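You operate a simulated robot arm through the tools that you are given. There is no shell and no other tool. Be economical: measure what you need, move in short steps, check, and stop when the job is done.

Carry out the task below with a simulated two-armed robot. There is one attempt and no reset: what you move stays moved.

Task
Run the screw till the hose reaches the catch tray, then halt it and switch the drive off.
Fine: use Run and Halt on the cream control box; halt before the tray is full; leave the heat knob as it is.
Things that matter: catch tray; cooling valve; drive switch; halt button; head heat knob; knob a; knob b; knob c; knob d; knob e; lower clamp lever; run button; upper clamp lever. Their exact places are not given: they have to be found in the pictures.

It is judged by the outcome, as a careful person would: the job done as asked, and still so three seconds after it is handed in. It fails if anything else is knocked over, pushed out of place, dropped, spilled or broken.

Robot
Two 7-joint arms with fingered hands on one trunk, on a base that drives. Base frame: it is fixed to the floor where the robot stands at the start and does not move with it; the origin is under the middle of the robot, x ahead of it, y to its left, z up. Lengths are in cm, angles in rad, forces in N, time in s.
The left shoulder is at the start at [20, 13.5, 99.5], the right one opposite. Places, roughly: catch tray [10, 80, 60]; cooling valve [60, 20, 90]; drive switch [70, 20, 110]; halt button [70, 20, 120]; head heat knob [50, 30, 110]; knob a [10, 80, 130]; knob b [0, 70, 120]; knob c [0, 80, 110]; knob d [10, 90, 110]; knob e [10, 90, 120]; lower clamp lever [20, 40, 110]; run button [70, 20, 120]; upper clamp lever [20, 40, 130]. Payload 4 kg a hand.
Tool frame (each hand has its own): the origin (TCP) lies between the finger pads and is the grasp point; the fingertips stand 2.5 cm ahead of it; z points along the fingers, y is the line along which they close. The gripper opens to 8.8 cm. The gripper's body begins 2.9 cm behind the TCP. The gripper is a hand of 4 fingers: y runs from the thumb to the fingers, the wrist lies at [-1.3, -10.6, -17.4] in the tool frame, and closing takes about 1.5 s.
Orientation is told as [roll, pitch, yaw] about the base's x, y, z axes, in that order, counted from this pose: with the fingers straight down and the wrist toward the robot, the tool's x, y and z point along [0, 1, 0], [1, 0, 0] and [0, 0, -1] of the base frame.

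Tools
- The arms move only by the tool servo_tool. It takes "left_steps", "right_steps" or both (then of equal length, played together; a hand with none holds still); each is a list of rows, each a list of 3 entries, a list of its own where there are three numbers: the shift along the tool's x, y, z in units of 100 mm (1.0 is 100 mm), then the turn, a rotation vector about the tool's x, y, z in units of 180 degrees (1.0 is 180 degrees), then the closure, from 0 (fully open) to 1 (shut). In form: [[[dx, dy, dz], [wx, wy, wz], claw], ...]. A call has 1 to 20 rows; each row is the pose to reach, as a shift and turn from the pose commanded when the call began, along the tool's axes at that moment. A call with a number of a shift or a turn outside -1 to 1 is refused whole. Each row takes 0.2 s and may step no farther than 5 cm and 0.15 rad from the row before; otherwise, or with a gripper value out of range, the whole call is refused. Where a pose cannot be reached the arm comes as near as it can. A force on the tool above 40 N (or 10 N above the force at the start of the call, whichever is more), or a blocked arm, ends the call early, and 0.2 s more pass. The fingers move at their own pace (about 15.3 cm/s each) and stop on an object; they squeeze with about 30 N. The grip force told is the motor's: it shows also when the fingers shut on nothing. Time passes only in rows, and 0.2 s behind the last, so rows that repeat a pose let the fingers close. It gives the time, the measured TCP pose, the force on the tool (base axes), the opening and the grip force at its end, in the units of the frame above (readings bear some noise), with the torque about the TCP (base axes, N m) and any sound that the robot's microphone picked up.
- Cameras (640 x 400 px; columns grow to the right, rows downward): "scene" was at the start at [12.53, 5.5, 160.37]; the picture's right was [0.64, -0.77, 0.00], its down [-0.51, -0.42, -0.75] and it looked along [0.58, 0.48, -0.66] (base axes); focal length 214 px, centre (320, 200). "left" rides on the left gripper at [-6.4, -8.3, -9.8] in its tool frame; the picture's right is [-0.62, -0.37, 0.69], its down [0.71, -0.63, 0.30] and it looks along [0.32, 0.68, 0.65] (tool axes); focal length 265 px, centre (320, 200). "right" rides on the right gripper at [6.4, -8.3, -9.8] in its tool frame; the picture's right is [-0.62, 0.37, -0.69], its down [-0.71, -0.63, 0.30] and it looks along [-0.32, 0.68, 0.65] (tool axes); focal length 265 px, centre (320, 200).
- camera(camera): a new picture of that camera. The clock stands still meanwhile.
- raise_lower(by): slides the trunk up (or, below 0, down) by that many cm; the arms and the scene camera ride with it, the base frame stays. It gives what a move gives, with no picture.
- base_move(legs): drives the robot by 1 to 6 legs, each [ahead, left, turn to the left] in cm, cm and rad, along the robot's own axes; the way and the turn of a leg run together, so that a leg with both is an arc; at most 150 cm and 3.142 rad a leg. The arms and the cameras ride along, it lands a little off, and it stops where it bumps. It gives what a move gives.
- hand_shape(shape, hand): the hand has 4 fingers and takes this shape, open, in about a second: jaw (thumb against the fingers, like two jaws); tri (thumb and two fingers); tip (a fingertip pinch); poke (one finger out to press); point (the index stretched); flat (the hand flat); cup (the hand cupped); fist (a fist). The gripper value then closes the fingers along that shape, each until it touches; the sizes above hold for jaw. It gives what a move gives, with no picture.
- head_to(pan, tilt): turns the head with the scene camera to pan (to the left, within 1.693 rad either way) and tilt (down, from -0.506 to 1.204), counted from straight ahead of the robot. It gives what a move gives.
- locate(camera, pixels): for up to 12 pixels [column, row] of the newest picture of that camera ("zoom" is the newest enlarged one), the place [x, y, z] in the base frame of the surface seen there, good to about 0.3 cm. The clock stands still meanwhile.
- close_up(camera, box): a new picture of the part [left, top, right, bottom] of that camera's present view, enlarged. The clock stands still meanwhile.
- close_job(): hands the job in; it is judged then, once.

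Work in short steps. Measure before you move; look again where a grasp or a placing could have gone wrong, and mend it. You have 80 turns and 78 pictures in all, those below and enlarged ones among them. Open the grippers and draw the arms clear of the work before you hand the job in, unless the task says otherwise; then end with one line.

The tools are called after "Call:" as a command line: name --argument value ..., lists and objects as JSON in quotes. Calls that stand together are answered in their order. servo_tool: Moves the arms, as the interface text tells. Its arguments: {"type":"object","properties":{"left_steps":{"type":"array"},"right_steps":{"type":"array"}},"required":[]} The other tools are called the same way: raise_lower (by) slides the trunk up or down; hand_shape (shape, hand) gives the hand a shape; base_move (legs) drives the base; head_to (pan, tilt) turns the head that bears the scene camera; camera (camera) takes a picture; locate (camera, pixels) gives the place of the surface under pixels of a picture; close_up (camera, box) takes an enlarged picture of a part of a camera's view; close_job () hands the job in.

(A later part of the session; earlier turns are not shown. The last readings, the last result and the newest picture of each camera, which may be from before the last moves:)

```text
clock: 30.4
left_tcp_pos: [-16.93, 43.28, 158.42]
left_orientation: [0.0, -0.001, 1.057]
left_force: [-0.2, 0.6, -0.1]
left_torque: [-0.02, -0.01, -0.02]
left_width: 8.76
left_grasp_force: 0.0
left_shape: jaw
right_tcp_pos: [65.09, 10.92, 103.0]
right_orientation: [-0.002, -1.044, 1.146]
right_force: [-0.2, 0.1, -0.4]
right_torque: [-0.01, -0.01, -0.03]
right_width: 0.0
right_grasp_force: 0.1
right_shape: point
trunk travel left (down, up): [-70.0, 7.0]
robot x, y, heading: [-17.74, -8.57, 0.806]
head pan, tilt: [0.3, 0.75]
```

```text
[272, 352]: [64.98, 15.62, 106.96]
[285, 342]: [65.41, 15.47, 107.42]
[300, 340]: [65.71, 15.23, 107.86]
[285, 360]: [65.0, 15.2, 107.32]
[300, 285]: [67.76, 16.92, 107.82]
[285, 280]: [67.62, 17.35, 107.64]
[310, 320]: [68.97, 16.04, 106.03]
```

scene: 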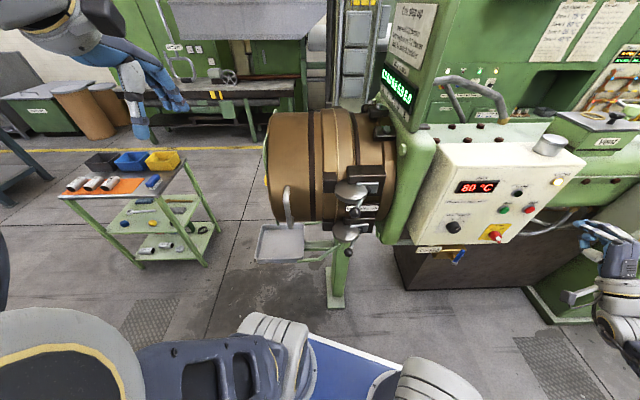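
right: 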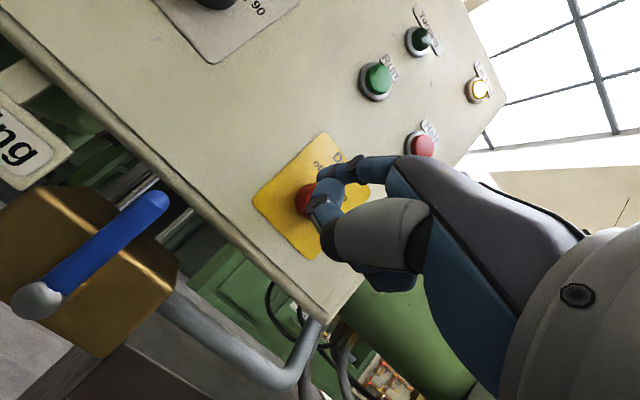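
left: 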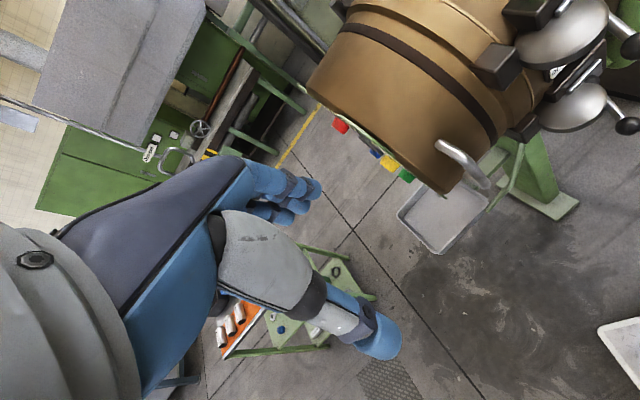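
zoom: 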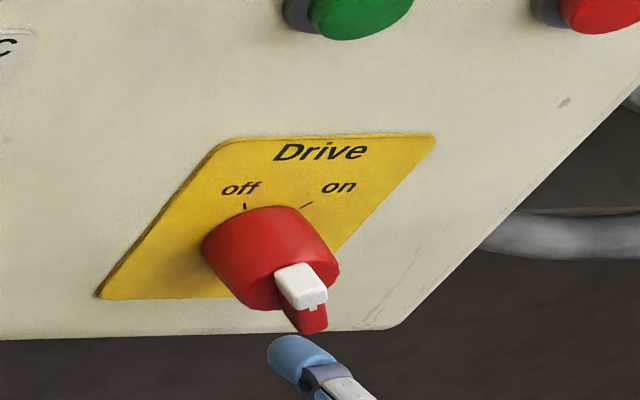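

The tip stands left of the fin as planned (lat ≈53.2, z≈107.1). I push in 2.4 cm, then sweep right and slightly up in an arc to turn the switch to "on".

Call:
servo_tool --right_steps '[[[0, 0.06, 0.104], [0, 0, 0], 0], [[0, 0.121, 0.207], [0, 0, 0], 0]]'

Call:
servo_tool --right_steps '[[[-0.04, 0.005, -0.003], [0, 0, 0], 0], [[-0.08, 0.015, -0.008], [0, 0, 0], 0], [[-0.12, 0.06, -0.035], [0, 0, 0], 0], [[-0.16, 0.095, -0.055], [0, 0, 0], 0], [[-0.2, 0.118, -0.068], [0, 0, 0], 0], [[-0.24, 0.13, -0.075], [0, 0, 0], 0], [[-0.28, 0.135, -0.079], [0, 0, 0], 0], [[-0.31, 0.138, -0.08], [0, 0, 0], 0]]'

Call:
close_up --camera "scene" --box '[470, 190, 550, 250]'

```text
clock: 31.0
left_tcp_pos: [-16.88, 43.5, 158.38]
left_orientation: [0.001, 0.0, 1.056]
left_force: [-0.4, -0.9, 0.5]
left_torque: [0.01, 0.0, 0.0]
left_width: 8.76
left_grasp_force: 0.0
left_shape: jaw
right_tcp_pos: [66.13, 13.44, 102.95]
right_orientation: [-0.002, -1.045, 1.145]
right_force: [0.0, -1.0, -0.3]
right_torque: [-0.01, -0.02, 0.03]
right_width: 0.0
right_grasp_force: 0.2
right_shape: point
trunk travel left (down, up): [-70.0, 7.0]
robot x, y, heading: [-18.02, -7.92, 0.804]
head pan, tilt: [0.3, 0.75]
```

```text
clock: 32.8
left_tcp_pos: [-16.86, 43.46, 158.33]
left_orientation: [0.0, 0.001, 1.058]
left_force: [-0.3, 0.4, 0.4]
left_torque: [-0.01, -0.03, -0.03]
left_width: 8.75
left_grasp_force: 0.1
left_shape: jaw
right_tcp_pos: [69.11, 11.94, 104.53]
right_orientation: [-0.002, -1.047, 1.145]
right_force: [0.3, -0.6, 0.6]
right_torque: [0.05, 0.02, -0.01]
right_width: 0.01
right_grasp_force: 0.0
right_shape: point
trunk travel left (down, up): [-70.0, 7.0]
robot x, y, heading: [-17.83, -8.02, 0.806]
head pan, tilt: [0.3, 0.75]
```

```text
6.67 times, centred on (510, 220) of scene
```

zoom: 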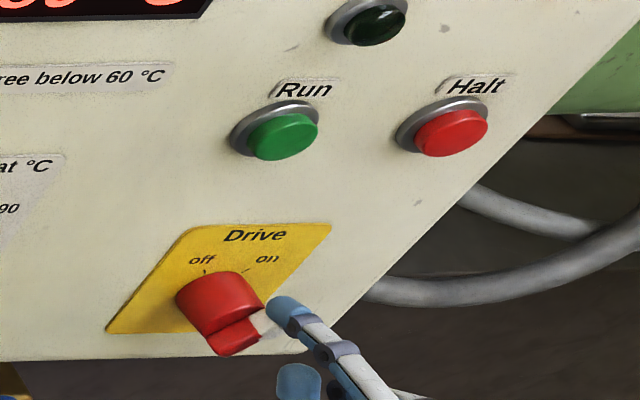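

The fin turned, white end now on the right. I draw the finger straight back 5 cm and look with the right camera.

Call:
servo_tool --right_steps '[[[0, -0.126, -0.216], [0, 0, 0], 0], [[0, -0.252, -0.432], [0, 0, 0], 0], [[0, -0.25, -0.7], [0, 0, 0], 0]]'

Call:
close_up --camera "scene" --box '[470, 205, 530, 250]'

Call:
camera --camera "right"

```text
clock: 33.6
left_tcp_pos: [-16.9, 43.43, 158.36]
left_orientation: [-0.001, 0.0, 1.056]
left_force: [1.3, 0.0, 0.5]
left_torque: [-0.02, 0.0, -0.03]
left_width: 8.78
left_grasp_force: 0.1
left_shape: jaw
right_tcp_pos: [66.05, 5.48, 106.08]
right_orientation: [0.0, -1.043, 1.147]
right_force: [0.2, -0.2, 0.3]
right_torque: [-0.02, -0.01, -0.02]
right_width: 0.01
right_grasp_force: 0.0
right_shape: point
trunk travel left (down, up): [-70.0, 7.0]
robot x, y, heading: [-17.59, -8.15, 0.814]
head pan, tilt: [0.3, 0.75]
```

```text
8.89 times, centred on (500, 228) of scene
```

zoom: 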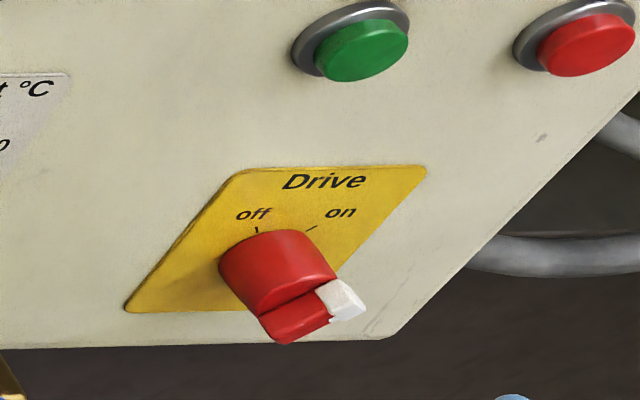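

```text
42 pictures are left
```

right: 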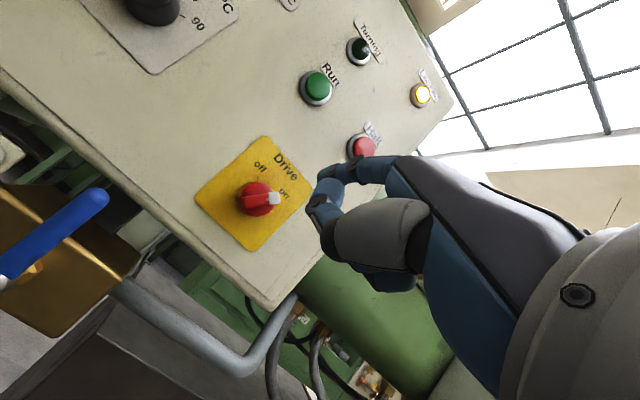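

The switch is at "on". Now I move the tip up and left to in front of the Run button.

Call:
servo_tool --right_steps '[[[0.12, 0.21, -0.12], [0, 0, 0], 0], [[0.24, 0.42, -0.24], [0, 0, 0], 0], [[0.36, 0.63, -0.37], [0, 0, 0], 0], [[0.47, 0.838, -0.488], [0, 0, 0], 0]]'

Call:
servo_tool --right_steps '[[[0, 0.15, 0.26], [0, 0, 0], 0], [[0, 0.34, 0.58], [0, 0, 0], 0]]'

Call:
close_up --camera "scene" --box '[475, 185, 545, 235]'

```text
clock: 34.6
left_tcp_pos: [-16.9, 43.35, 158.31]
left_orientation: [0.001, 0.001, 1.058]
left_force: [0.4, 0.7, 0.2]
left_torque: [-0.04, 0.0, -0.03]
left_width: 8.76
left_grasp_force: 0.1
left_shape: jaw
right_tcp_pos: [61.54, 7.16, 115.69]
right_orientation: [-0.001, -1.043, 1.144]
right_force: [0.3, -0.7, -0.2]
right_torque: [0.0, -0.01, -0.04]
right_width: 0.01
right_grasp_force: 0.1
right_shape: point
trunk travel left (down, up): [-70.0, 7.0]
robot x, y, heading: [-18.14, -8.31, 0.804]
head pan, tilt: [0.3, 0.75]
```

```text
clock: 35.2
left_tcp_pos: [-16.86, 43.35, 158.37]
left_orientation: [0.0, 0.001, 1.059]
left_force: [-1.0, -0.4, -0.4]
left_torque: [0.0, -0.04, 0.01]
left_width: 8.75
left_grasp_force: 0.1
left_shape: jaw
right_tcp_pos: [64.51, 13.28, 115.67]
right_orientation: [0.001, -1.043, 1.143]
right_force: [0.1, -0.1, 0.3]
right_torque: [-0.01, -0.02, -0.01]
right_width: 0.0
right_grasp_force: 0.0
right_shape: point
trunk travel left (down, up): [-70.0, 7.0]
robot x, y, heading: [-17.66, -8.06, 0.803]
head pan, tilt: [0.3, 0.75]
```

```text
8.00 times, centred on (510, 210) of scene
```

zoom: 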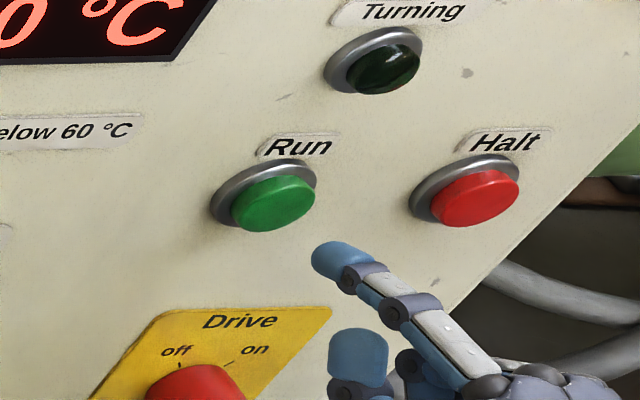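

I verify the tip against the Run button before pressing.

Call:
locate --camera "zoom" --pixels '[[320, 255], [335, 248], [350, 250], [275, 205], [295, 195], [480, 205]]'

```text
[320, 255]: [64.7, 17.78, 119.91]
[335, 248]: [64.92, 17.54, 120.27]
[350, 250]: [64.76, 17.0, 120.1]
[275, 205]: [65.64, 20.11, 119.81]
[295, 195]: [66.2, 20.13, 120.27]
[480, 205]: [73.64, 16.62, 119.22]
```

Aligned (lat 51.9, z≈119.7). I press Run in small steps and withdraw.

Call:
servo_tool --right_steps '[[[0, 0.075, 0.13], [0, 0, 0], 0], [[0, 0.11, 0.19], [0, 0, 0], 0], [[0, 0.136, 0.233], [0, 0, 0], 0], [[0, 0.05, 0.086], [0, 0, 0], 0], [[0, 0, 0], [0, 0, 0], 0]]'

Call:
camera --camera "scene"

Call:
close_up --camera "scene" --box '[450, 160, 570, 250]'

```text
clock: 36.4
left_tcp_pos: [-16.9, 43.53, 158.36]
left_orientation: [-0.001, -0.001, 1.058]
left_force: [-0.2, -0.2, -0.1]
left_torque: [0.02, 0.0, 0.01]
left_width: 8.74
left_grasp_force: 0.0
left_shape: jaw
right_tcp_pos: [64.35, 13.54, 115.72]
right_orientation: [0.001, -1.045, 1.146]
right_force: [0.8, 0.4, -0.5]
right_torque: [0.0, 0.02, 0.02]
right_width: 8.06
right_grasp_force: 0.1
right_shape: point
trunk travel left (down, up): [-70.0, 7.0]
robot x, y, heading: [-17.72, -8.17, 0.804]
head pan, tilt: [0.3, 0.75]
heard: click
```

```text
40 pictures are left
```

scene: 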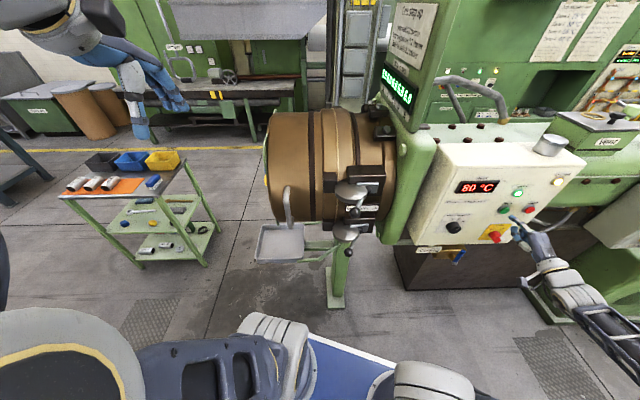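

```text
4.44 times, centred on (510, 205) of scene
```

zoom: 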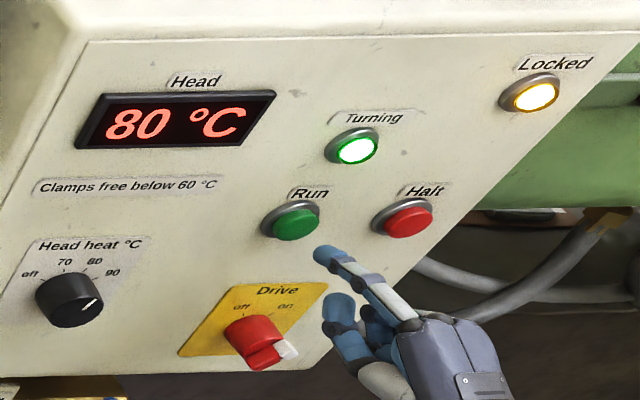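

A click, and the Turning lamp is lit: the screw runs. I move the finger to stand before the Halt button and watch the hose.

Call:
servo_tool --right_steps '[[[-0.4, 0, 0], [0, 0, 0], 0], [[-0.83, 0, 0], [0, 0, 0], 0]]'

Call:
camera --camera "left"

Call:
close_up --camera "scene" --box '[475, 185, 555, 235]'

```text
clock: 37.0
left_tcp_pos: [-16.86, 43.31, 158.39]
left_orientation: [-0.001, 0.0, 1.058]
left_force: [-0.2, -0.6, 0.1]
left_torque: [0.02, 0.03, 0.02]
left_width: 8.76
left_grasp_force: 0.1
left_shape: jaw
right_tcp_pos: [71.84, 10.15, 115.63]
right_orientation: [0.0, -1.047, 1.147]
right_force: [-0.1, 0.4, -0.4]
right_torque: [0.03, 0.02, -0.02]
right_width: 8.07
right_grasp_force: 0.0
right_shape: point
trunk travel left (down, up): [-70.0, 7.0]
robot x, y, heading: [-17.79, -8.32, 0.807]
head pan, tilt: [0.3, 0.75]
```

```text
38 pictures are left
```

left: 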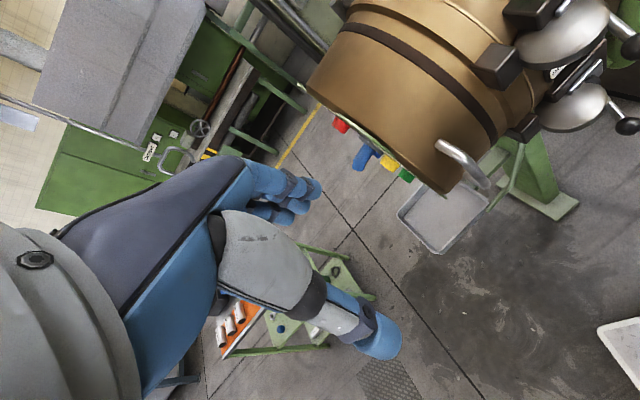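

```text
8.00 times, centred on (515, 210) of scene
```

zoom: 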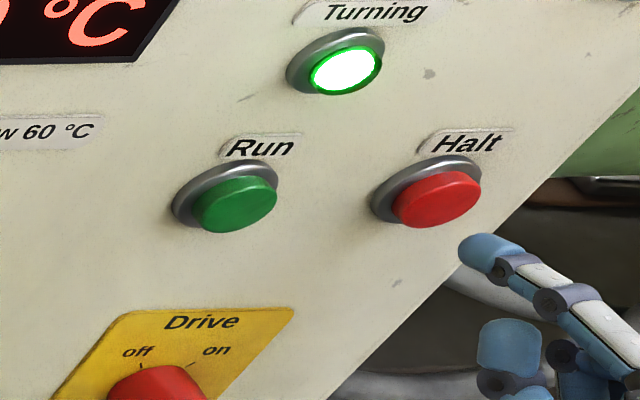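

The blue hose emerges at (362,157) in the left view. While the clock stands still, I check the tip alignment with Halt.

Call:
locate --camera "zoom" --pixels '[[465, 250], [485, 242], [475, 240], [440, 200], [455, 190], [425, 210]]'

Call:
locate --camera "left" --pixels '[[360, 160], [357, 164], [430, 225], [440, 215], [450, 240], [480, 205], [410, 213]]'

```text
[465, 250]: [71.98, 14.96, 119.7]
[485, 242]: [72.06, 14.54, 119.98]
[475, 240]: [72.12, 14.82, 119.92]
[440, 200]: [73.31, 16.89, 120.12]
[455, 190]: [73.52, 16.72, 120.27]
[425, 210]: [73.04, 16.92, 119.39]
```

```text
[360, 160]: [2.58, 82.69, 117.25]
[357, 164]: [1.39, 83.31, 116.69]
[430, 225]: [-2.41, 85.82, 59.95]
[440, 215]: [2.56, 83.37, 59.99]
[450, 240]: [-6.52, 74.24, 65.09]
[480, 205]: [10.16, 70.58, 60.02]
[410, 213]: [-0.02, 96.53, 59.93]
```

Aligned with Halt (59.7 vs 59.9). I hold for about a second and look at the hose again.

Call:
servo_tool --right_steps '[[[0, 0, 0], [0, 0, 0], 0], [[0, 0, 0], [0, 0, 0], 0], [[0, 0, 0], [0, 0, 0], 0], [[0, 0, 0], [0, 0, 0], 0], [[0, 0, 0], [0, 0, 0], 0]]'

Call:
close_up --camera "left" --box '[300, 80, 520, 280]'

```text
clock: 38.2
left_tcp_pos: [-16.9, 43.35, 158.32]
left_orientation: [-0.001, 0.0, 1.058]
left_force: [-0.7, 0.1, 0.5]
left_torque: [-0.05, -0.02, 0.03]
left_width: 8.75
left_grasp_force: 0.2
left_shape: jaw
right_tcp_pos: [71.95, 10.2, 115.44]
right_orientation: [0.0, -1.042, 1.145]
right_force: [-0.9, -0.3, 0.2]
right_torque: [-0.01, 0.0, -0.01]
right_width: 8.04
right_grasp_force: 0.1
right_shape: point
trunk travel left (down, up): [-70.0, 7.0]
robot x, y, heading: [-17.97, -8.67, 0.808]
head pan, tilt: [0.3, 0.75]
```

```text
2.00 times, centred on (410, 180) of left
```

zoom: 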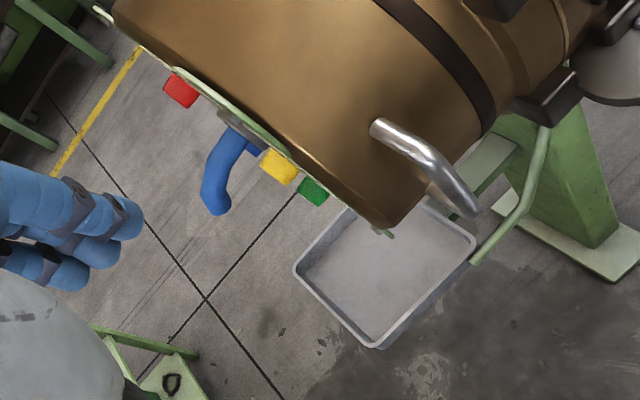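

Call:
locate --camera "zoom" --pixels '[[215, 205], [210, 175], [235, 140], [222, 212], [330, 260], [375, 340]]'

Call:
servo_tool --right_steps '[[[0, 0, 0], [0, 0, 0], 0], [[0, 0, 0], [0, 0, 0], 0], [[0, 0, 0], [0, 0, 0], 0], [[0, 0, 0], [0, 0, 0], 0], [[0, 0, 0], [0, 0, 0], 0]]'

Call:
close_up --camera "left" --box '[300, 80, 520, 280]'

```text
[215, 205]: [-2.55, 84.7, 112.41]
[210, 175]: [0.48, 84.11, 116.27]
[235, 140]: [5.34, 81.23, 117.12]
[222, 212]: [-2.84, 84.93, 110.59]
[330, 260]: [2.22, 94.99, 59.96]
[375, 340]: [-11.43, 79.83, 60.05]
```

```text
clock: 39.4
left_tcp_pos: [-16.93, 43.36, 158.4]
left_orientation: [0.001, 0.0, 1.059]
left_force: [-0.3, 0.0, -0.5]
left_torque: [-0.02, 0.03, -0.01]
left_width: 8.75
left_grasp_force: 0.0
left_shape: jaw
right_tcp_pos: [71.89, 10.04, 115.45]
right_orientation: [-0.001, -1.044, 1.145]
right_force: [-0.7, 0.1, 0.6]
right_torque: [-0.01, -0.03, 0.01]
right_width: 8.05
right_grasp_force: 0.0
right_shape: point
trunk travel left (down, up): [-70.0, 7.0]
robot x, y, heading: [-17.99, -8.28, 0.802]
head pan, tilt: [0.3, 0.75]
```

```text
2.00 times, centred on (410, 180) of left
```

zoom: 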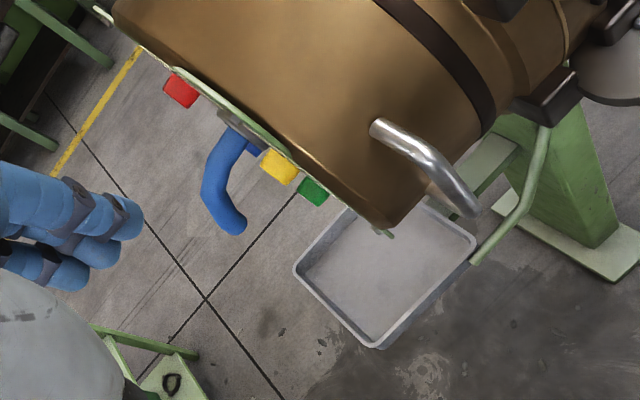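

The hose is growing down. I locate its end to get the speed.

Call:
locate --camera "zoom" --pixels '[[238, 230], [230, 215], [243, 232]]'

Call:
servo_tool --right_steps '[[[0, 0, 0], [0, 0, 0], 0], [[0, 0, 0], [0, 0, 0], 0], [[0, 0, 0], [0, 0, 0], 0], [[0, 0, 0], [0, 0, 0], 0], [[0, 0, 0], [0, 0, 0], 0], [[0, 0, 0], [0, 0, 0], 0], [[0, 0, 0], [0, 0, 0], 0], [[0, 0, 0], [0, 0, 0], 0], [[0, 0, 0], [0, 0, 0], 0]]'

Call:
close_up --camera "left" --box '[300, 80, 520, 280]'

```text
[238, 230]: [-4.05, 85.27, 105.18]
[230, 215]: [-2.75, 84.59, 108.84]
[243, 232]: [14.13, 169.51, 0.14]
```

```text
clock: 41.4
left_tcp_pos: [-16.88, 43.41, 158.36]
left_orientation: [0.002, 0.001, 1.058]
left_force: [0.0, 0.6, 0.2]
left_torque: [0.01, 0.0, -0.01]
left_width: 8.74
left_grasp_force: 0.0
left_shape: jaw
right_tcp_pos: [71.85, 10.11, 115.62]
right_orientation: [0.001, -1.044, 1.145]
right_force: [0.9, -0.2, -0.5]
right_torque: [-0.02, 0.02, 0.03]
right_width: 8.06
right_grasp_force: 0.0
right_shape: point
trunk travel left (down, up): [-70.0, 7.0]
robot x, y, heading: [-17.95, -8.28, 0.808]
head pan, tilt: [0.3, 0.75]
```

```text
2.00 times, centred on (410, 180) of left
```

zoom: 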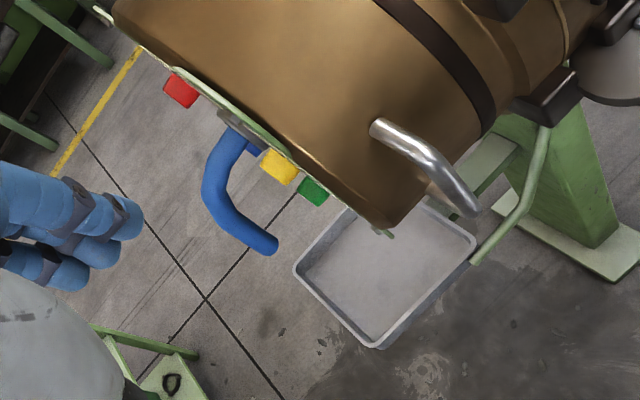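

About 3.5–4 cm/s; the end is near z≈97 and the tray floor at 60. I wait about 5 s and look.

Call:
locate --camera "zoom" --pixels '[[270, 248], [260, 240]]'

Call:
servo_tool --right_steps '[[[0, 0, 0], [0, 0, 0], 0], [[0, 0, 0], [0, 0, 0], 0], [[0, 0, 0], [0, 0, 0], 0], [[0, 0, 0], [0, 0, 0], 0], [[0, 0, 0], [0, 0, 0], 0], [[0, 0, 0], [0, 0, 0], 0], [[0, 0, 0], [0, 0, 0], 0], [[0, 0, 0], [0, 0, 0], 0], [[0, 0, 0], [0, 0, 0], 0], [[0, 0, 0], [0, 0, 0], 0], [[0, 0, 0], [0, 0, 0], 0], [[0, 0, 0], [0, 0, 0], 0], [[0, 0, 0], [0, 0, 0], 0], [[0, 0, 0], [0, 0, 0], 0], [[0, 0, 0], [0, 0, 0], 0], [[0, 0, 0], [0, 0, 0], 0], [[0, 0, 0], [0, 0, 0], 0], [[0, 0, 0], [0, 0, 0], 0], [[0, 0, 0], [0, 0, 0], 0], [[0, 0, 0], [0, 0, 0], 0]]'

Call:
close_up --camera "left" --box '[300, 80, 520, 280]'

```text
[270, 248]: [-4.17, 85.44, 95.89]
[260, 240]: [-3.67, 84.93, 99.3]
```

```text
clock: 45.6
left_tcp_pos: [-16.82, 43.5, 158.4]
left_orientation: [0.0, 0.001, 1.057]
left_force: [0.8, -0.6, -0.5]
left_torque: [0.0, -0.04, 0.06]
left_width: 8.74
left_grasp_force: 0.0
left_shape: jaw
right_tcp_pos: [71.98, 10.21, 115.49]
right_orientation: [0.001, -1.044, 1.146]
right_force: [-0.8, 0.1, 0.4]
right_torque: [-0.02, -0.02, 0.0]
right_width: 8.08
right_grasp_force: 0.0
right_shape: point
trunk travel left (down, up): [-70.0, 7.0]
robot x, y, heading: [-17.84, -8.4, 0.811]
head pan, tilt: [0.3, 0.75]
```

```text
2.00 times, centred on (410, 180) of left
```

zoom: 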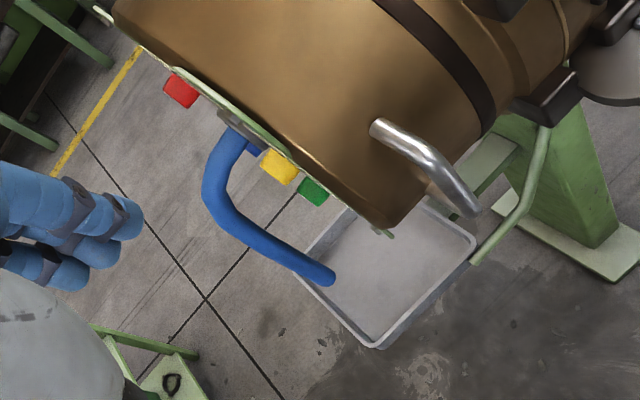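

I locate the end again.

Call:
locate --camera "zoom" --pixels '[[327, 278], [315, 270], [360, 290]]'

Call:
servo_tool --right_steps '[[[0, 0, 0], [0, 0, 0], 0], [[0, 0, 0], [0, 0, 0], 0], [[0, 0, 0], [0, 0, 0], 0], [[0, 0, 0], [0, 0, 0], 0], [[0, 0, 0], [0, 0, 0], 0], [[0, 0, 0], [0, 0, 0], 0], [[0, 0, 0], [0, 0, 0], 0], [[0, 0, 0], [0, 0, 0], 0], [[0, 0, 0], [0, 0, 0], 0], [[0, 0, 0], [0, 0, 0], 0], [[0, 0, 0], [0, 0, 0], 0]]'

Call:
close_up --camera "left" --box '[300, 80, 520, 280]'

```text
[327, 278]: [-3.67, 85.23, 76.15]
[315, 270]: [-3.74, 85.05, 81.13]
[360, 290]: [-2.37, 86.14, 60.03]
```

```text
clock: 48.0
left_tcp_pos: [-16.93, 43.36, 158.42]
left_orientation: [-0.001, 0.001, 1.056]
left_force: [-0.1, -0.2, 0.3]
left_torque: [0.0, 0.01, -0.01]
left_width: 8.83
left_grasp_force: 0.1
left_shape: jaw
right_tcp_pos: [72.03, 10.21, 115.57]
right_orientation: [0.0, -1.043, 1.145]
right_force: [0.8, 0.0, -0.5]
right_torque: [0.04, 0.03, 0.02]
right_width: 8.07
right_grasp_force: 0.1
right_shape: point
trunk travel left (down, up): [-70.0, 7.0]
robot x, y, heading: [-17.61, -8.01, 0.81]
head pan, tilt: [0.3, 0.75]
```

```text
2.00 times, centred on (410, 180) of left
```

zoom: 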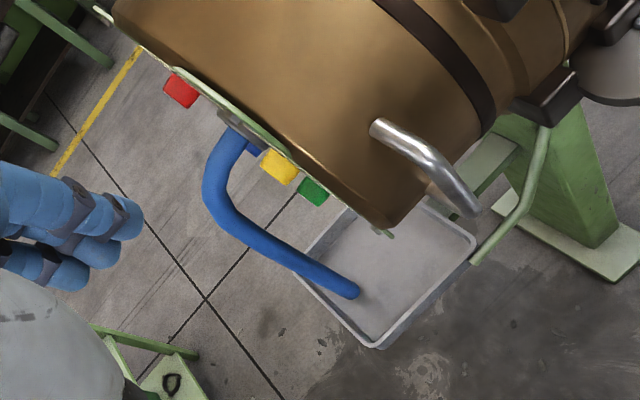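

Nearly there (end ≈ z 65). I wait one more second and look.

Call:
servo_tool --right_steps '[[[0, 0, 0], [0, 0, 0], 0], [[0, 0, 0], [0, 0, 0], 0], [[0, 0, 0], [0, 0, 0], 0], [[0, 0, 0], [0, 0, 0], 0], [[0, 0, 0], [0, 0, 0], 0]]'

Call:
close_up --camera "left" --box '[400, 160, 520, 280]'

```text
clock: 49.2
left_tcp_pos: [-16.75, 43.52, 158.43]
left_orientation: [-0.002, 0.0, 1.058]
left_force: [-0.5, 0.2, 0.7]
left_torque: [0.04, 0.02, 0.0]
left_width: 8.78
left_grasp_force: 0.1
left_shape: jaw
right_tcp_pos: [71.86, 10.2, 115.54]
right_orientation: [0.0, -1.043, 1.144]
right_force: [-0.5, 0.0, -0.4]
right_torque: [0.01, 0.01, 0.04]
right_width: 8.05
right_grasp_force: 0.0
right_shape: point
trunk travel left (down, up): [-70.0, 7.0]
robot x, y, heading: [-18.14, -8.4, 0.806]
head pan, tilt: [0.3, 0.75]
```

```text
3.33 times, centred on (460, 220) of left
```

zoom: 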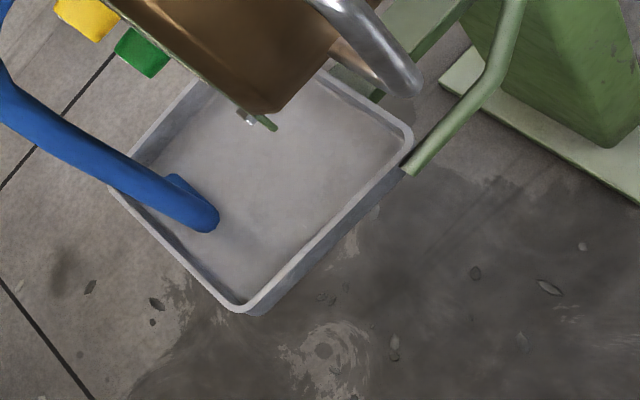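

The hose has landed and begins to fold in the tray. I press Halt now.

Call:
servo_tool --right_steps '[[[0, 0.08, 0.14], [0, 0, 0], 0], [[0, 0.136, 0.233], [0, 0, 0], 0], [[0, 0.05, 0.086], [0, 0, 0], 0], [[0, 0, 0], [0, 0, 0], 0]]'

Call:
close_up --camera "scene" --box '[450, 160, 570, 250]'

```text
clock: 50.2
left_tcp_pos: [-16.96, 43.4, 158.35]
left_orientation: [-0.001, 0.0, 1.058]
left_force: [0.0, -0.2, 0.1]
left_torque: [0.01, -0.02, 0.0]
left_width: 8.76
left_grasp_force: 0.0
left_shape: jaw
right_tcp_pos: [71.96, 10.09, 115.7]
right_orientation: [-0.001, -1.046, 1.144]
right_force: [0.4, 0.1, -0.2]
right_torque: [-0.03, -0.02, 0.0]
right_width: 8.08
right_grasp_force: 0.1
right_shape: point
trunk travel left (down, up): [-70.0, 7.0]
robot x, y, heading: [-17.81, -7.91, 0.806]
head pan, tilt: [0.3, 0.75]
heard: click
```

```text
4.44 times, centred on (510, 205) of scene
```

zoom: 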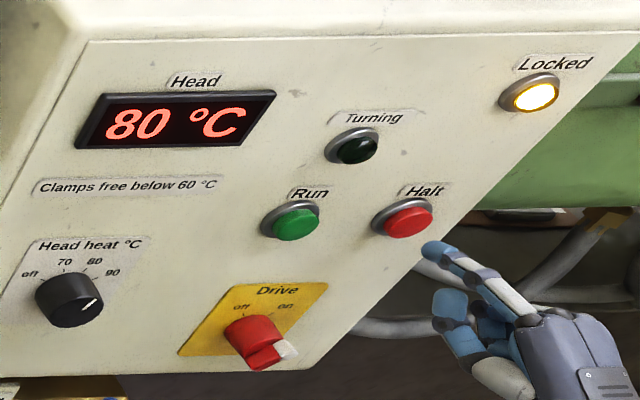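

A click and the Turning lamp is dark. I locate the fin in its "on" position before pushing it back.

Call:
locate --camera "zoom" --pixels '[[290, 348], [281, 345], [297, 350], [265, 355], [252, 362], [288, 355]]'

Call:
servo_tool --right_steps '[[[0, -0.1, -0.17], [0, 0, 0], 0], [[0, -0.3, -0.4], [0, 0, 0], 0], [[0, -0.55, -0.25], [0, 0, 0], 0], [[0, -0.8, -0.1], [0, 0, 0], 0]]'

```text
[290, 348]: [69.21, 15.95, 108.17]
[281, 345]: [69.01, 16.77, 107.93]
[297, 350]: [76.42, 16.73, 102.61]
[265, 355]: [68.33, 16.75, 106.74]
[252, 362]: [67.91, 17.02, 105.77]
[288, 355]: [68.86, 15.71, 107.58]
```

```text
clock: 51.2
left_tcp_pos: [-16.96, 43.41, 158.33]
left_orientation: [0.002, 0.0, 1.058]
left_force: [-0.3, -0.5, -0.1]
left_torque: [0.05, -0.02, 0.0]
left_width: 8.78
left_grasp_force: 0.0
left_shape: jaw
right_tcp_pos: [69.88, 5.73, 109.33]
right_orientation: [0.001, -1.043, 1.144]
right_force: [-1.1, 0.6, 0.3]
right_torque: [0.01, -0.03, 0.0]
right_width: 8.06
right_grasp_force: 0.1
right_shape: point
trunk travel left (down, up): [-70.0, 7.0]
robot x, y, heading: [-18.17, -8.07, 0.808]
head pan, tilt: [0.3, 0.75]
```

Fin is mirrored as expected. I move the tip to the right of the fin's upper end, then in.

Call:
servo_tool --right_steps '[[[0.06, -0.25, 0.16], [0, 0, 0], 0], [[0.13, -0.527, 0.307], [0, 0, 0], 0], [[0.13, -0.381, 0.557], [0, 0, 0], 0]]'

Call:
close_up --camera "scene" --box '[470, 210, 530, 250]'

```text
clock: 52.0
left_tcp_pos: [-16.81, 43.39, 158.38]
left_orientation: [0.0, 0.0, 1.057]
left_force: [0.3, -0.4, -0.5]
left_torque: [0.0, 0.0, -0.01]
left_width: 8.76
left_grasp_force: 0.0
left_shape: jaw
right_tcp_pos: [69.33, 8.86, 103.99]
right_orientation: [-0.003, -1.044, 1.145]
right_force: [0.6, 0.1, 0.6]
right_torque: [0.01, -0.03, -0.02]
right_width: 8.06
right_grasp_force: 0.1
right_shape: point
right hand out of reach, approached as far as the arm can: row 2, 3
trunk travel left (down, up): [-70.0, 7.0]
robot x, y, heading: [-18.17, -8.14, 0.807]
head pan, tilt: [0.3, 0.75]
```

```text
10.00 times, centred on (500, 230) of scene
```

zoom: 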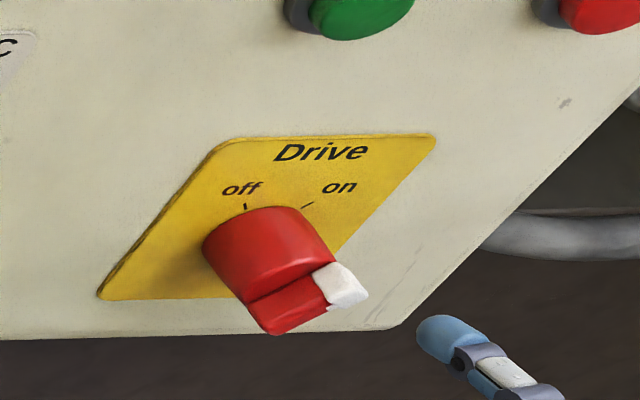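

The arm hit a limit slightly short here. I back off 3 cm and up 6 cm, lower the trunk 6 cm, and retry from that better posture.

Call:
servo_tool --right_steps '[[[0, 0.1, -0.28], [0, 0, 0], 0], [[0, 0.24, -0.42], [0, 0, 0], 0], [[0, 0.37, -0.56], [0, 0, 0], 0]]'

Call:
raise_lower --by -6

```text
clock: 52.8
left_tcp_pos: [-16.86, 43.54, 158.24]
left_orientation: [0.001, -0.001, 1.059]
left_force: [0.2, -0.3, 0.9]
left_torque: [-0.01, -0.01, 0.01]
left_width: 8.76
left_grasp_force: 0.0
left_shape: jaw
right_tcp_pos: [68.14, 6.32, 110.24]
right_orientation: [-0.001, -1.043, 1.146]
right_force: [-0.2, -0.1, 1.1]
right_torque: [0.0, -0.01, -0.02]
right_width: 8.09
right_grasp_force: 0.1
right_shape: point
trunk travel left (down, up): [-70.0, 7.0]
robot x, y, heading: [-17.97, -8.33, 0.812]
head pan, tilt: [0.3, 0.75]
```

```text
clock: 53.8
left_tcp_pos: [-16.86, 43.48, 152.39]
left_orientation: [0.0, 0.001, 1.059]
left_force: [0.3, 0.0, 0.5]
left_torque: [0.01, 0.01, -0.01]
left_width: 8.75
left_grasp_force: 0.2
left_shape: jaw
right_tcp_pos: [68.16, 6.29, 104.1]
right_orientation: [-0.001, -1.045, 1.145]
right_force: [-0.3, -0.5, -0.8]
right_torque: [0.0, -0.03, 0.01]
right_width: 8.07
right_grasp_force: 0.0
right_shape: point
trunk travel left (down, up): [-64.0, 13.0]
robot x, y, heading: [-17.95, -8.67, 0.805]
head pan, tilt: [0.3, 0.75]
```

Now I go to the pre-position right of the fin.

Call:
servo_tool --right_steps '[[[-0.05, 0.0, 0.12], [0, 0, 0], 0], [[-0.05, 0.078, 0.313], [0, 0, 0], 0]]'

Call:
camera --camera "scene"

Call:
close_up --camera "scene" --box '[470, 190, 540, 240]'

```text
clock: 54.4
left_tcp_pos: [-16.8, 43.4, 152.39]
left_orientation: [-0.001, 0.002, 1.058]
left_force: [0.1, 0.1, 0.2]
left_torque: [-0.02, 0.02, 0.0]
left_width: 8.78
left_grasp_force: 0.0
left_shape: jaw
right_tcp_pos: [69.85, 8.77, 103.17]
right_orientation: [0.0, -1.047, 1.145]
right_force: [-0.2, 0.6, -0.5]
right_torque: [0.03, -0.02, 0.03]
right_width: 8.04
right_grasp_force: 0.1
right_shape: point
trunk travel left (down, up): [-64.0, 13.0]
robot x, y, heading: [-17.75, -8.1, 0.808]
head pan, tilt: [0.3, 0.75]
```

```text
28 pictures are left
```

scene: 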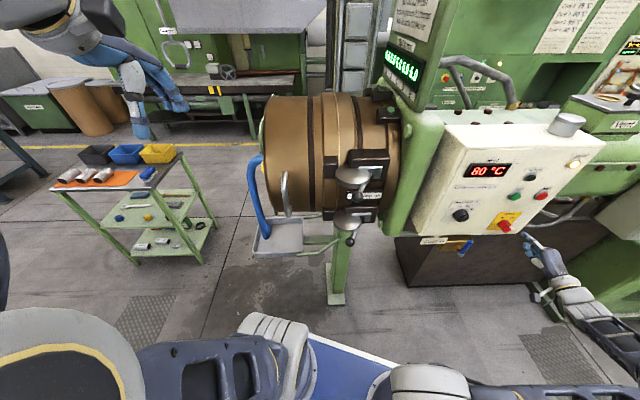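

```text
8.00 times, centred on (505, 215) of scene
```

zoom: 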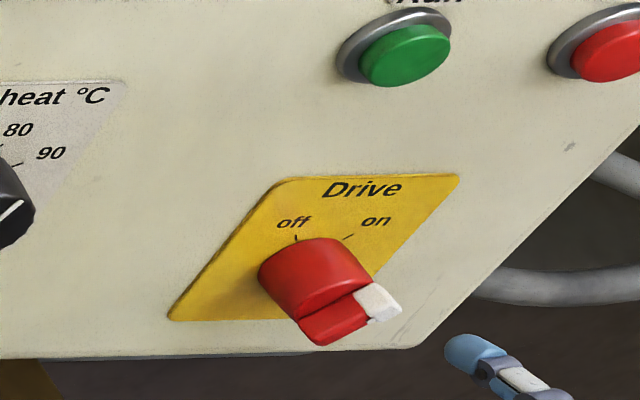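

Posture is good and the tip is right of the fin. I push in 2.4 cm and sweep left and up to turn the switch off.

Call:
servo_tool --right_steps '[[[0, 0.06, 0.104], [0, 0, 0], 0], [[0, 0.121, 0.207], [0, 0, 0], 0]]'

Call:
servo_tool --right_steps '[[[0.04, 0.005, -0.003], [0, 0, 0], 0], [[0.08, 0.015, -0.008], [0, 0, 0], 0], [[0.12, 0.06, -0.035], [0, 0, 0], 0], [[0.16, 0.095, -0.055], [0, 0, 0], 0], [[0.2, 0.118, -0.068], [0, 0, 0], 0], [[0.24, 0.13, -0.075], [0, 0, 0], 0], [[0.28, 0.135, -0.079], [0, 0, 0], 0], [[0.32, 0.138, -0.08], [0, 0, 0], 0]]'

Call:
servo_tool --right_steps '[[[0, -0.126, -0.216], [0, 0, 0], 0], [[0, -0.252, -0.432], [0, 0, 0], 0], [[0, -0.4, -0.8], [0, 0, 0], 0]]'

Call:
close_up --camera "scene" --box '[450, 150, 590, 250]'

Call:
close_up --camera "left" --box '[300, 80, 520, 280]'

```text
clock: 55.0
left_tcp_pos: [-16.84, 43.39, 152.43]
left_orientation: [0.001, 0.0, 1.057]
left_force: [0.2, -1.0, -0.3]
left_torque: [0.03, 0.01, 0.0]
left_width: 8.77
left_grasp_force: 0.2
left_shape: jaw
right_tcp_pos: [70.82, 10.94, 103.25]
right_orientation: [-0.001, -1.044, 1.145]
right_force: [0.0, 1.2, 0.2]
right_torque: [-0.03, 0.02, 0.02]
right_width: 8.06
right_grasp_force: 0.0
right_shape: point
trunk travel left (down, up): [-64.0, 13.0]
robot x, y, heading: [-18.16, -8.07, 0.806]
head pan, tilt: [0.3, 0.75]
```

```text
clock: 56.8
left_tcp_pos: [-16.81, 43.47, 152.34]
left_orientation: [0.001, -0.002, 1.058]
left_force: [0.2, -0.1, -0.2]
left_torque: [0.01, -0.01, 0.03]
left_width: 8.76
left_grasp_force: 0.1
left_shape: jaw
right_tcp_pos: [68.0, 12.4, 104.69]
right_orientation: [-0.001, -1.043, 1.145]
right_force: [0.2, -0.3, 1.1]
right_torque: [-0.05, 0.0, -0.01]
right_width: 0.01
right_grasp_force: 0.0
right_shape: point
trunk travel left (down, up): [-64.0, 13.0]
robot x, y, heading: [-17.53, -8.19, 0.811]
head pan, tilt: [0.3, 0.75]
```

```text
clock: 57.6
left_tcp_pos: [-16.86, 43.46, 152.33]
left_orientation: [0.0, 0.0, 1.057]
left_force: [-0.2, 0.9, 0.5]
left_torque: [0.0, -0.01, -0.04]
left_width: 8.76
left_grasp_force: 0.1
left_shape: jaw
right_tcp_pos: [64.6, 4.06, 105.26]
right_orientation: [0.0, -1.045, 1.145]
right_force: [0.3, -1.2, 0.3]
right_torque: [-0.01, 0.0, -0.01]
right_width: 0.0
right_grasp_force: 0.1
right_shape: point
trunk travel left (down, up): [-64.0, 13.0]
robot x, y, heading: [-17.73, -7.86, 0.809]
head pan, tilt: [0.3, 0.75]
```

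```text
4.00 times, centred on (520, 200) of scene
```

zoom: 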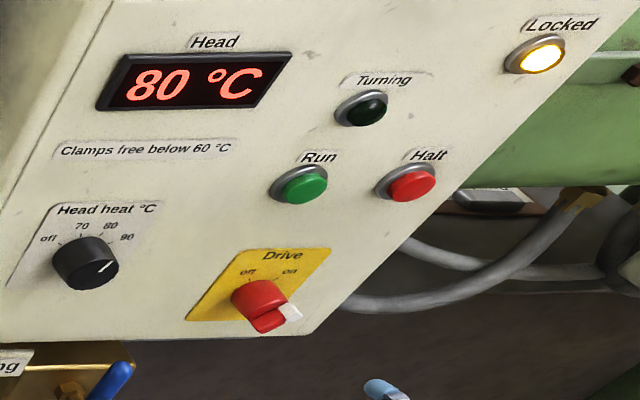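

```text
2.00 times, centred on (410, 180) of left
```

zoom: 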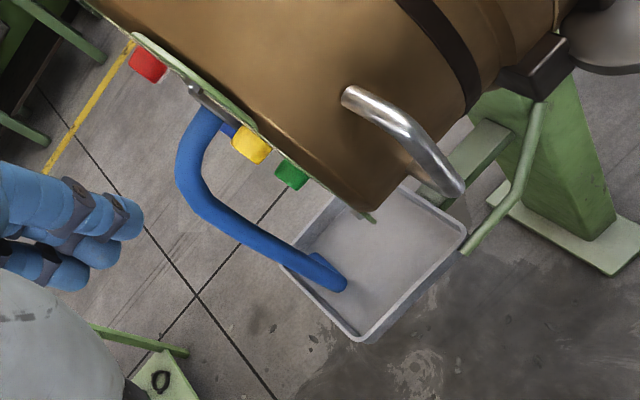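

The switch still shows "on": the finger passed over the fin, about 0.4 cm shallower than the first time. I return to the right side, a bit lower, and will go deeper.

Call:
servo_tool --right_steps '[[[-0.28, -0.195, 0.114], [0, 0, 0], 0], [[-0.28, -0.03, 0.4], [0, 0, 0], 0], [[-0.28, 0.137, 0.684], [0, 0, 0], 0], [[-0.28, 0.2, 0.79], [0, 0, 0], 0], [[-0.28, 0.275, 0.925], [0, 0, 0], 0]]'

Call:
close_up --camera "scene" --box '[480, 200, 540, 240]'

```text
clock: 58.8
left_tcp_pos: [-16.88, 43.38, 152.37]
left_orientation: [0.0, 0.001, 1.058]
left_force: [-0.9, 0.5, -0.2]
left_torque: [-0.01, 0.0, 0.01]
left_width: 8.78
left_grasp_force: 0.0
left_shape: jaw
right_tcp_pos: [70.68, 11.64, 103.11]
right_orientation: [-0.001, -1.046, 1.145]
right_force: [0.0, -0.6, -0.3]
right_torque: [0.04, 0.0, 0.01]
right_width: 0.0
right_grasp_force: 0.1
right_shape: point
trunk travel left (down, up): [-64.0, 13.0]
robot x, y, heading: [-17.87, -8.5, 0.801]
head pan, tilt: [0.3, 0.75]
```

```text
10.00 times, centred on (510, 220) of scene
```

zoom: 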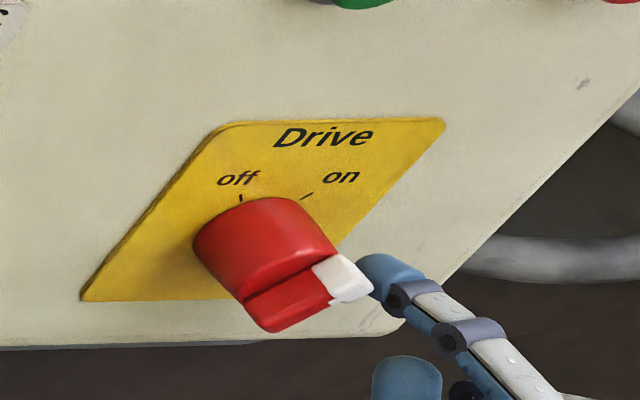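

The tip is now well beside the white end. I verify heights.

Call:
locate --camera "zoom" --pixels '[[380, 265], [365, 262], [400, 265], [375, 285], [350, 280], [335, 265], [325, 295]]'

```text
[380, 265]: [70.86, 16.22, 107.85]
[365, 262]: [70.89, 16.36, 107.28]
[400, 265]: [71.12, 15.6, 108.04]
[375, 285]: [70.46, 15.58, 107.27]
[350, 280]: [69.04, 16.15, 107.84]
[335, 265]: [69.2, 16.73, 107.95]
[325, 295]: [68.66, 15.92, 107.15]
```

Tip center is lat ≈58.1, z≈107.1, depth good. Last time I rose too early; this time I go left first, then arc up.

Call:
servo_tool --right_steps '[[[0.04, -0.003, 0.002], [0, 0, 0], 0], [[0.075, 0, 0], [0, 0, 0], 0], [[0.1, 0.03, -0.018], [0, 0, 0], 0], [[0.125, 0.065, -0.038], [0, 0, 0], 0], [[0.155, 0.09, -0.053], [0, 0, 0], 0], [[0.19, 0.11, -0.065], [0, 0, 0], 0], [[0.24, 0.123, -0.072], [0, 0, 0], 0], [[0.29, 0.127, -0.074], [0, 0, 0], 0]]'

Call:
close_up --camera "scene" --box '[480, 200, 540, 240]'

```text
clock: 60.6
left_tcp_pos: [-16.86, 43.51, 152.32]
left_orientation: [-0.002, 0.002, 1.057]
left_force: [0.3, 0.7, 0.5]
left_torque: [-0.02, 0.02, 0.0]
left_width: 8.77
left_grasp_force: 0.0
left_shape: jaw
right_tcp_pos: [68.2, 12.82, 104.62]
right_orientation: [-0.001, -1.044, 1.15]
right_force: [0.5, 0.1, 0.4]
right_torque: [0.07, 0.0, -0.03]
right_width: 0.02
right_grasp_force: 0.1
right_shape: point
trunk travel left (down, up): [-64.0, 13.0]
robot x, y, heading: [-17.94, -8.16, 0.807]
head pan, tilt: [0.3, 0.75]
```

```text
10.00 times, centred on (510, 220) of scene
```

zoom: 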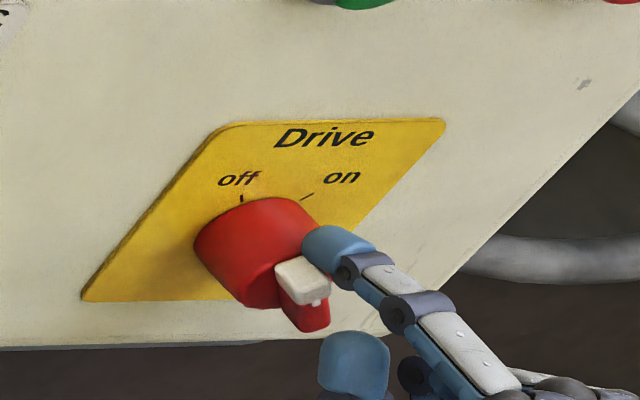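

The fin is back at "off". I withdraw straight out and check.

Call:
servo_tool --right_steps '[[[0, -0.126, -0.216], [0, 0, 0], 0], [[0, -0.252, -0.432], [0, 0, 0], 0], [[0, -0.4, -0.8], [0, 0, 0], 0]]'

Call:
camera --camera "right"

Call:
close_up --camera "scene" --box '[450, 150, 590, 250]'

```text
clock: 61.4
left_tcp_pos: [-17.0, 43.31, 152.39]
left_orientation: [-0.001, 0.0, 1.058]
left_force: [-0.4, 1.1, 0.1]
left_torque: [0.01, 0.02, -0.05]
left_width: 8.77
left_grasp_force: 0.1
left_shape: jaw
right_tcp_pos: [64.6, 4.53, 104.91]
right_orientation: [0.001, -1.043, 1.145]
right_force: [0.3, 1.0, -0.2]
right_torque: [-0.02, -0.03, -0.01]
right_width: 0.0
right_grasp_force: 0.0
right_shape: point
trunk travel left (down, up): [-64.0, 13.0]
robot x, y, heading: [-17.87, -8.03, 0.806]
head pan, tilt: [0.3, 0.75]
```

```text
22 pictures are left
```

right: 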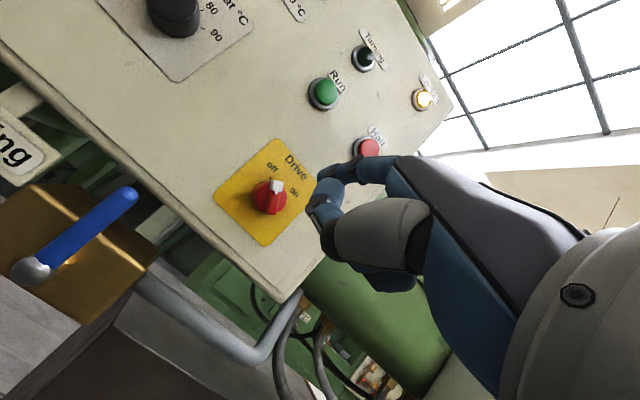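

```text
4.00 times, centred on (520, 200) of scene
```

zoom: 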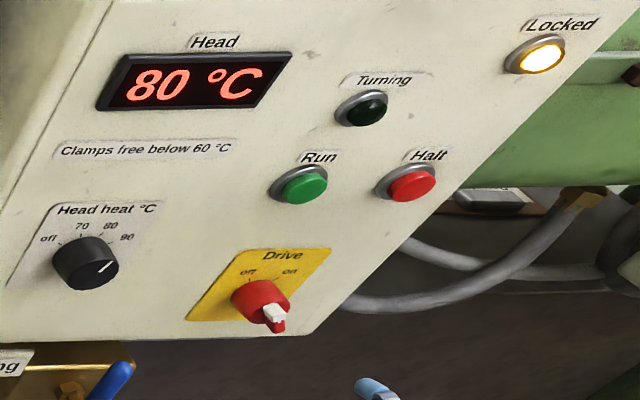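

It looks off; I zoom to confirm the angle against the tick, and confirm the hose lies in the tray.

Call:
close_up --camera "right" --box '[210, 130, 320, 250]'

Call:
close_up --camera "left" --box '[380, 140, 520, 280]'

Call:
servo_tool --right_steps '[[[0, -0.1, -0.2], [0, 0, 0], 0], [[0, -0.2, -0.4], [0, 0, 0], 0], [[0, -0.3, -0.6], [0, 0, 0], 0]]'

```text
3.33 times, centred on (265, 190) of right
```

zoom: 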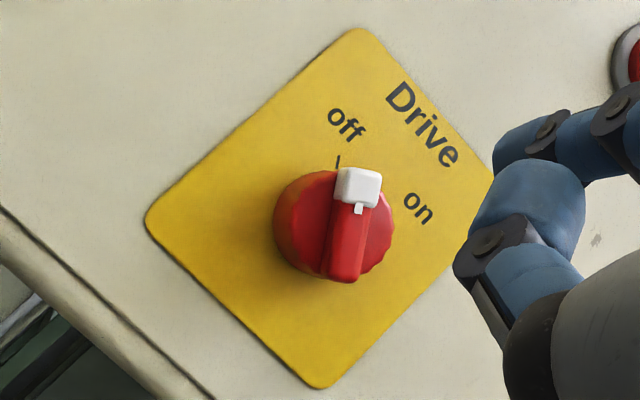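

```text
2.86 times, centred on (450, 210) of left
```

zoom: 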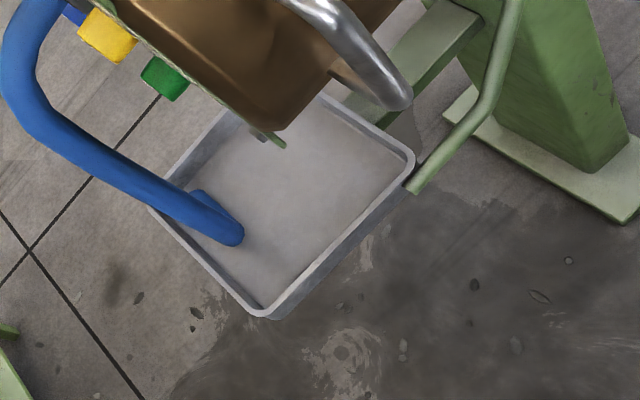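

```text
clock: 62.2
left_tcp_pos: [-16.81, 43.37, 152.31]
left_orientation: [0.0, 0.0, 1.059]
left_force: [-0.4, 0.3, 0.0]
left_torque: [0.02, 0.01, 0.01]
left_width: 8.78
left_grasp_force: 0.0
left_shape: jaw
right_tcp_pos: [61.69, -1.51, 105.43]
right_orientation: [0.002, -1.044, 1.145]
right_force: [0.8, 0.0, -0.2]
right_torque: [0.03, -0.03, 0.04]
right_width: 0.03
right_grasp_force: 0.1
right_shape: point
trunk travel left (down, up): [-64.0, 13.0]
robot x, y, heading: [-18.37, -8.06, 0.804]
head pan, tilt: [0.3, 0.75]
```

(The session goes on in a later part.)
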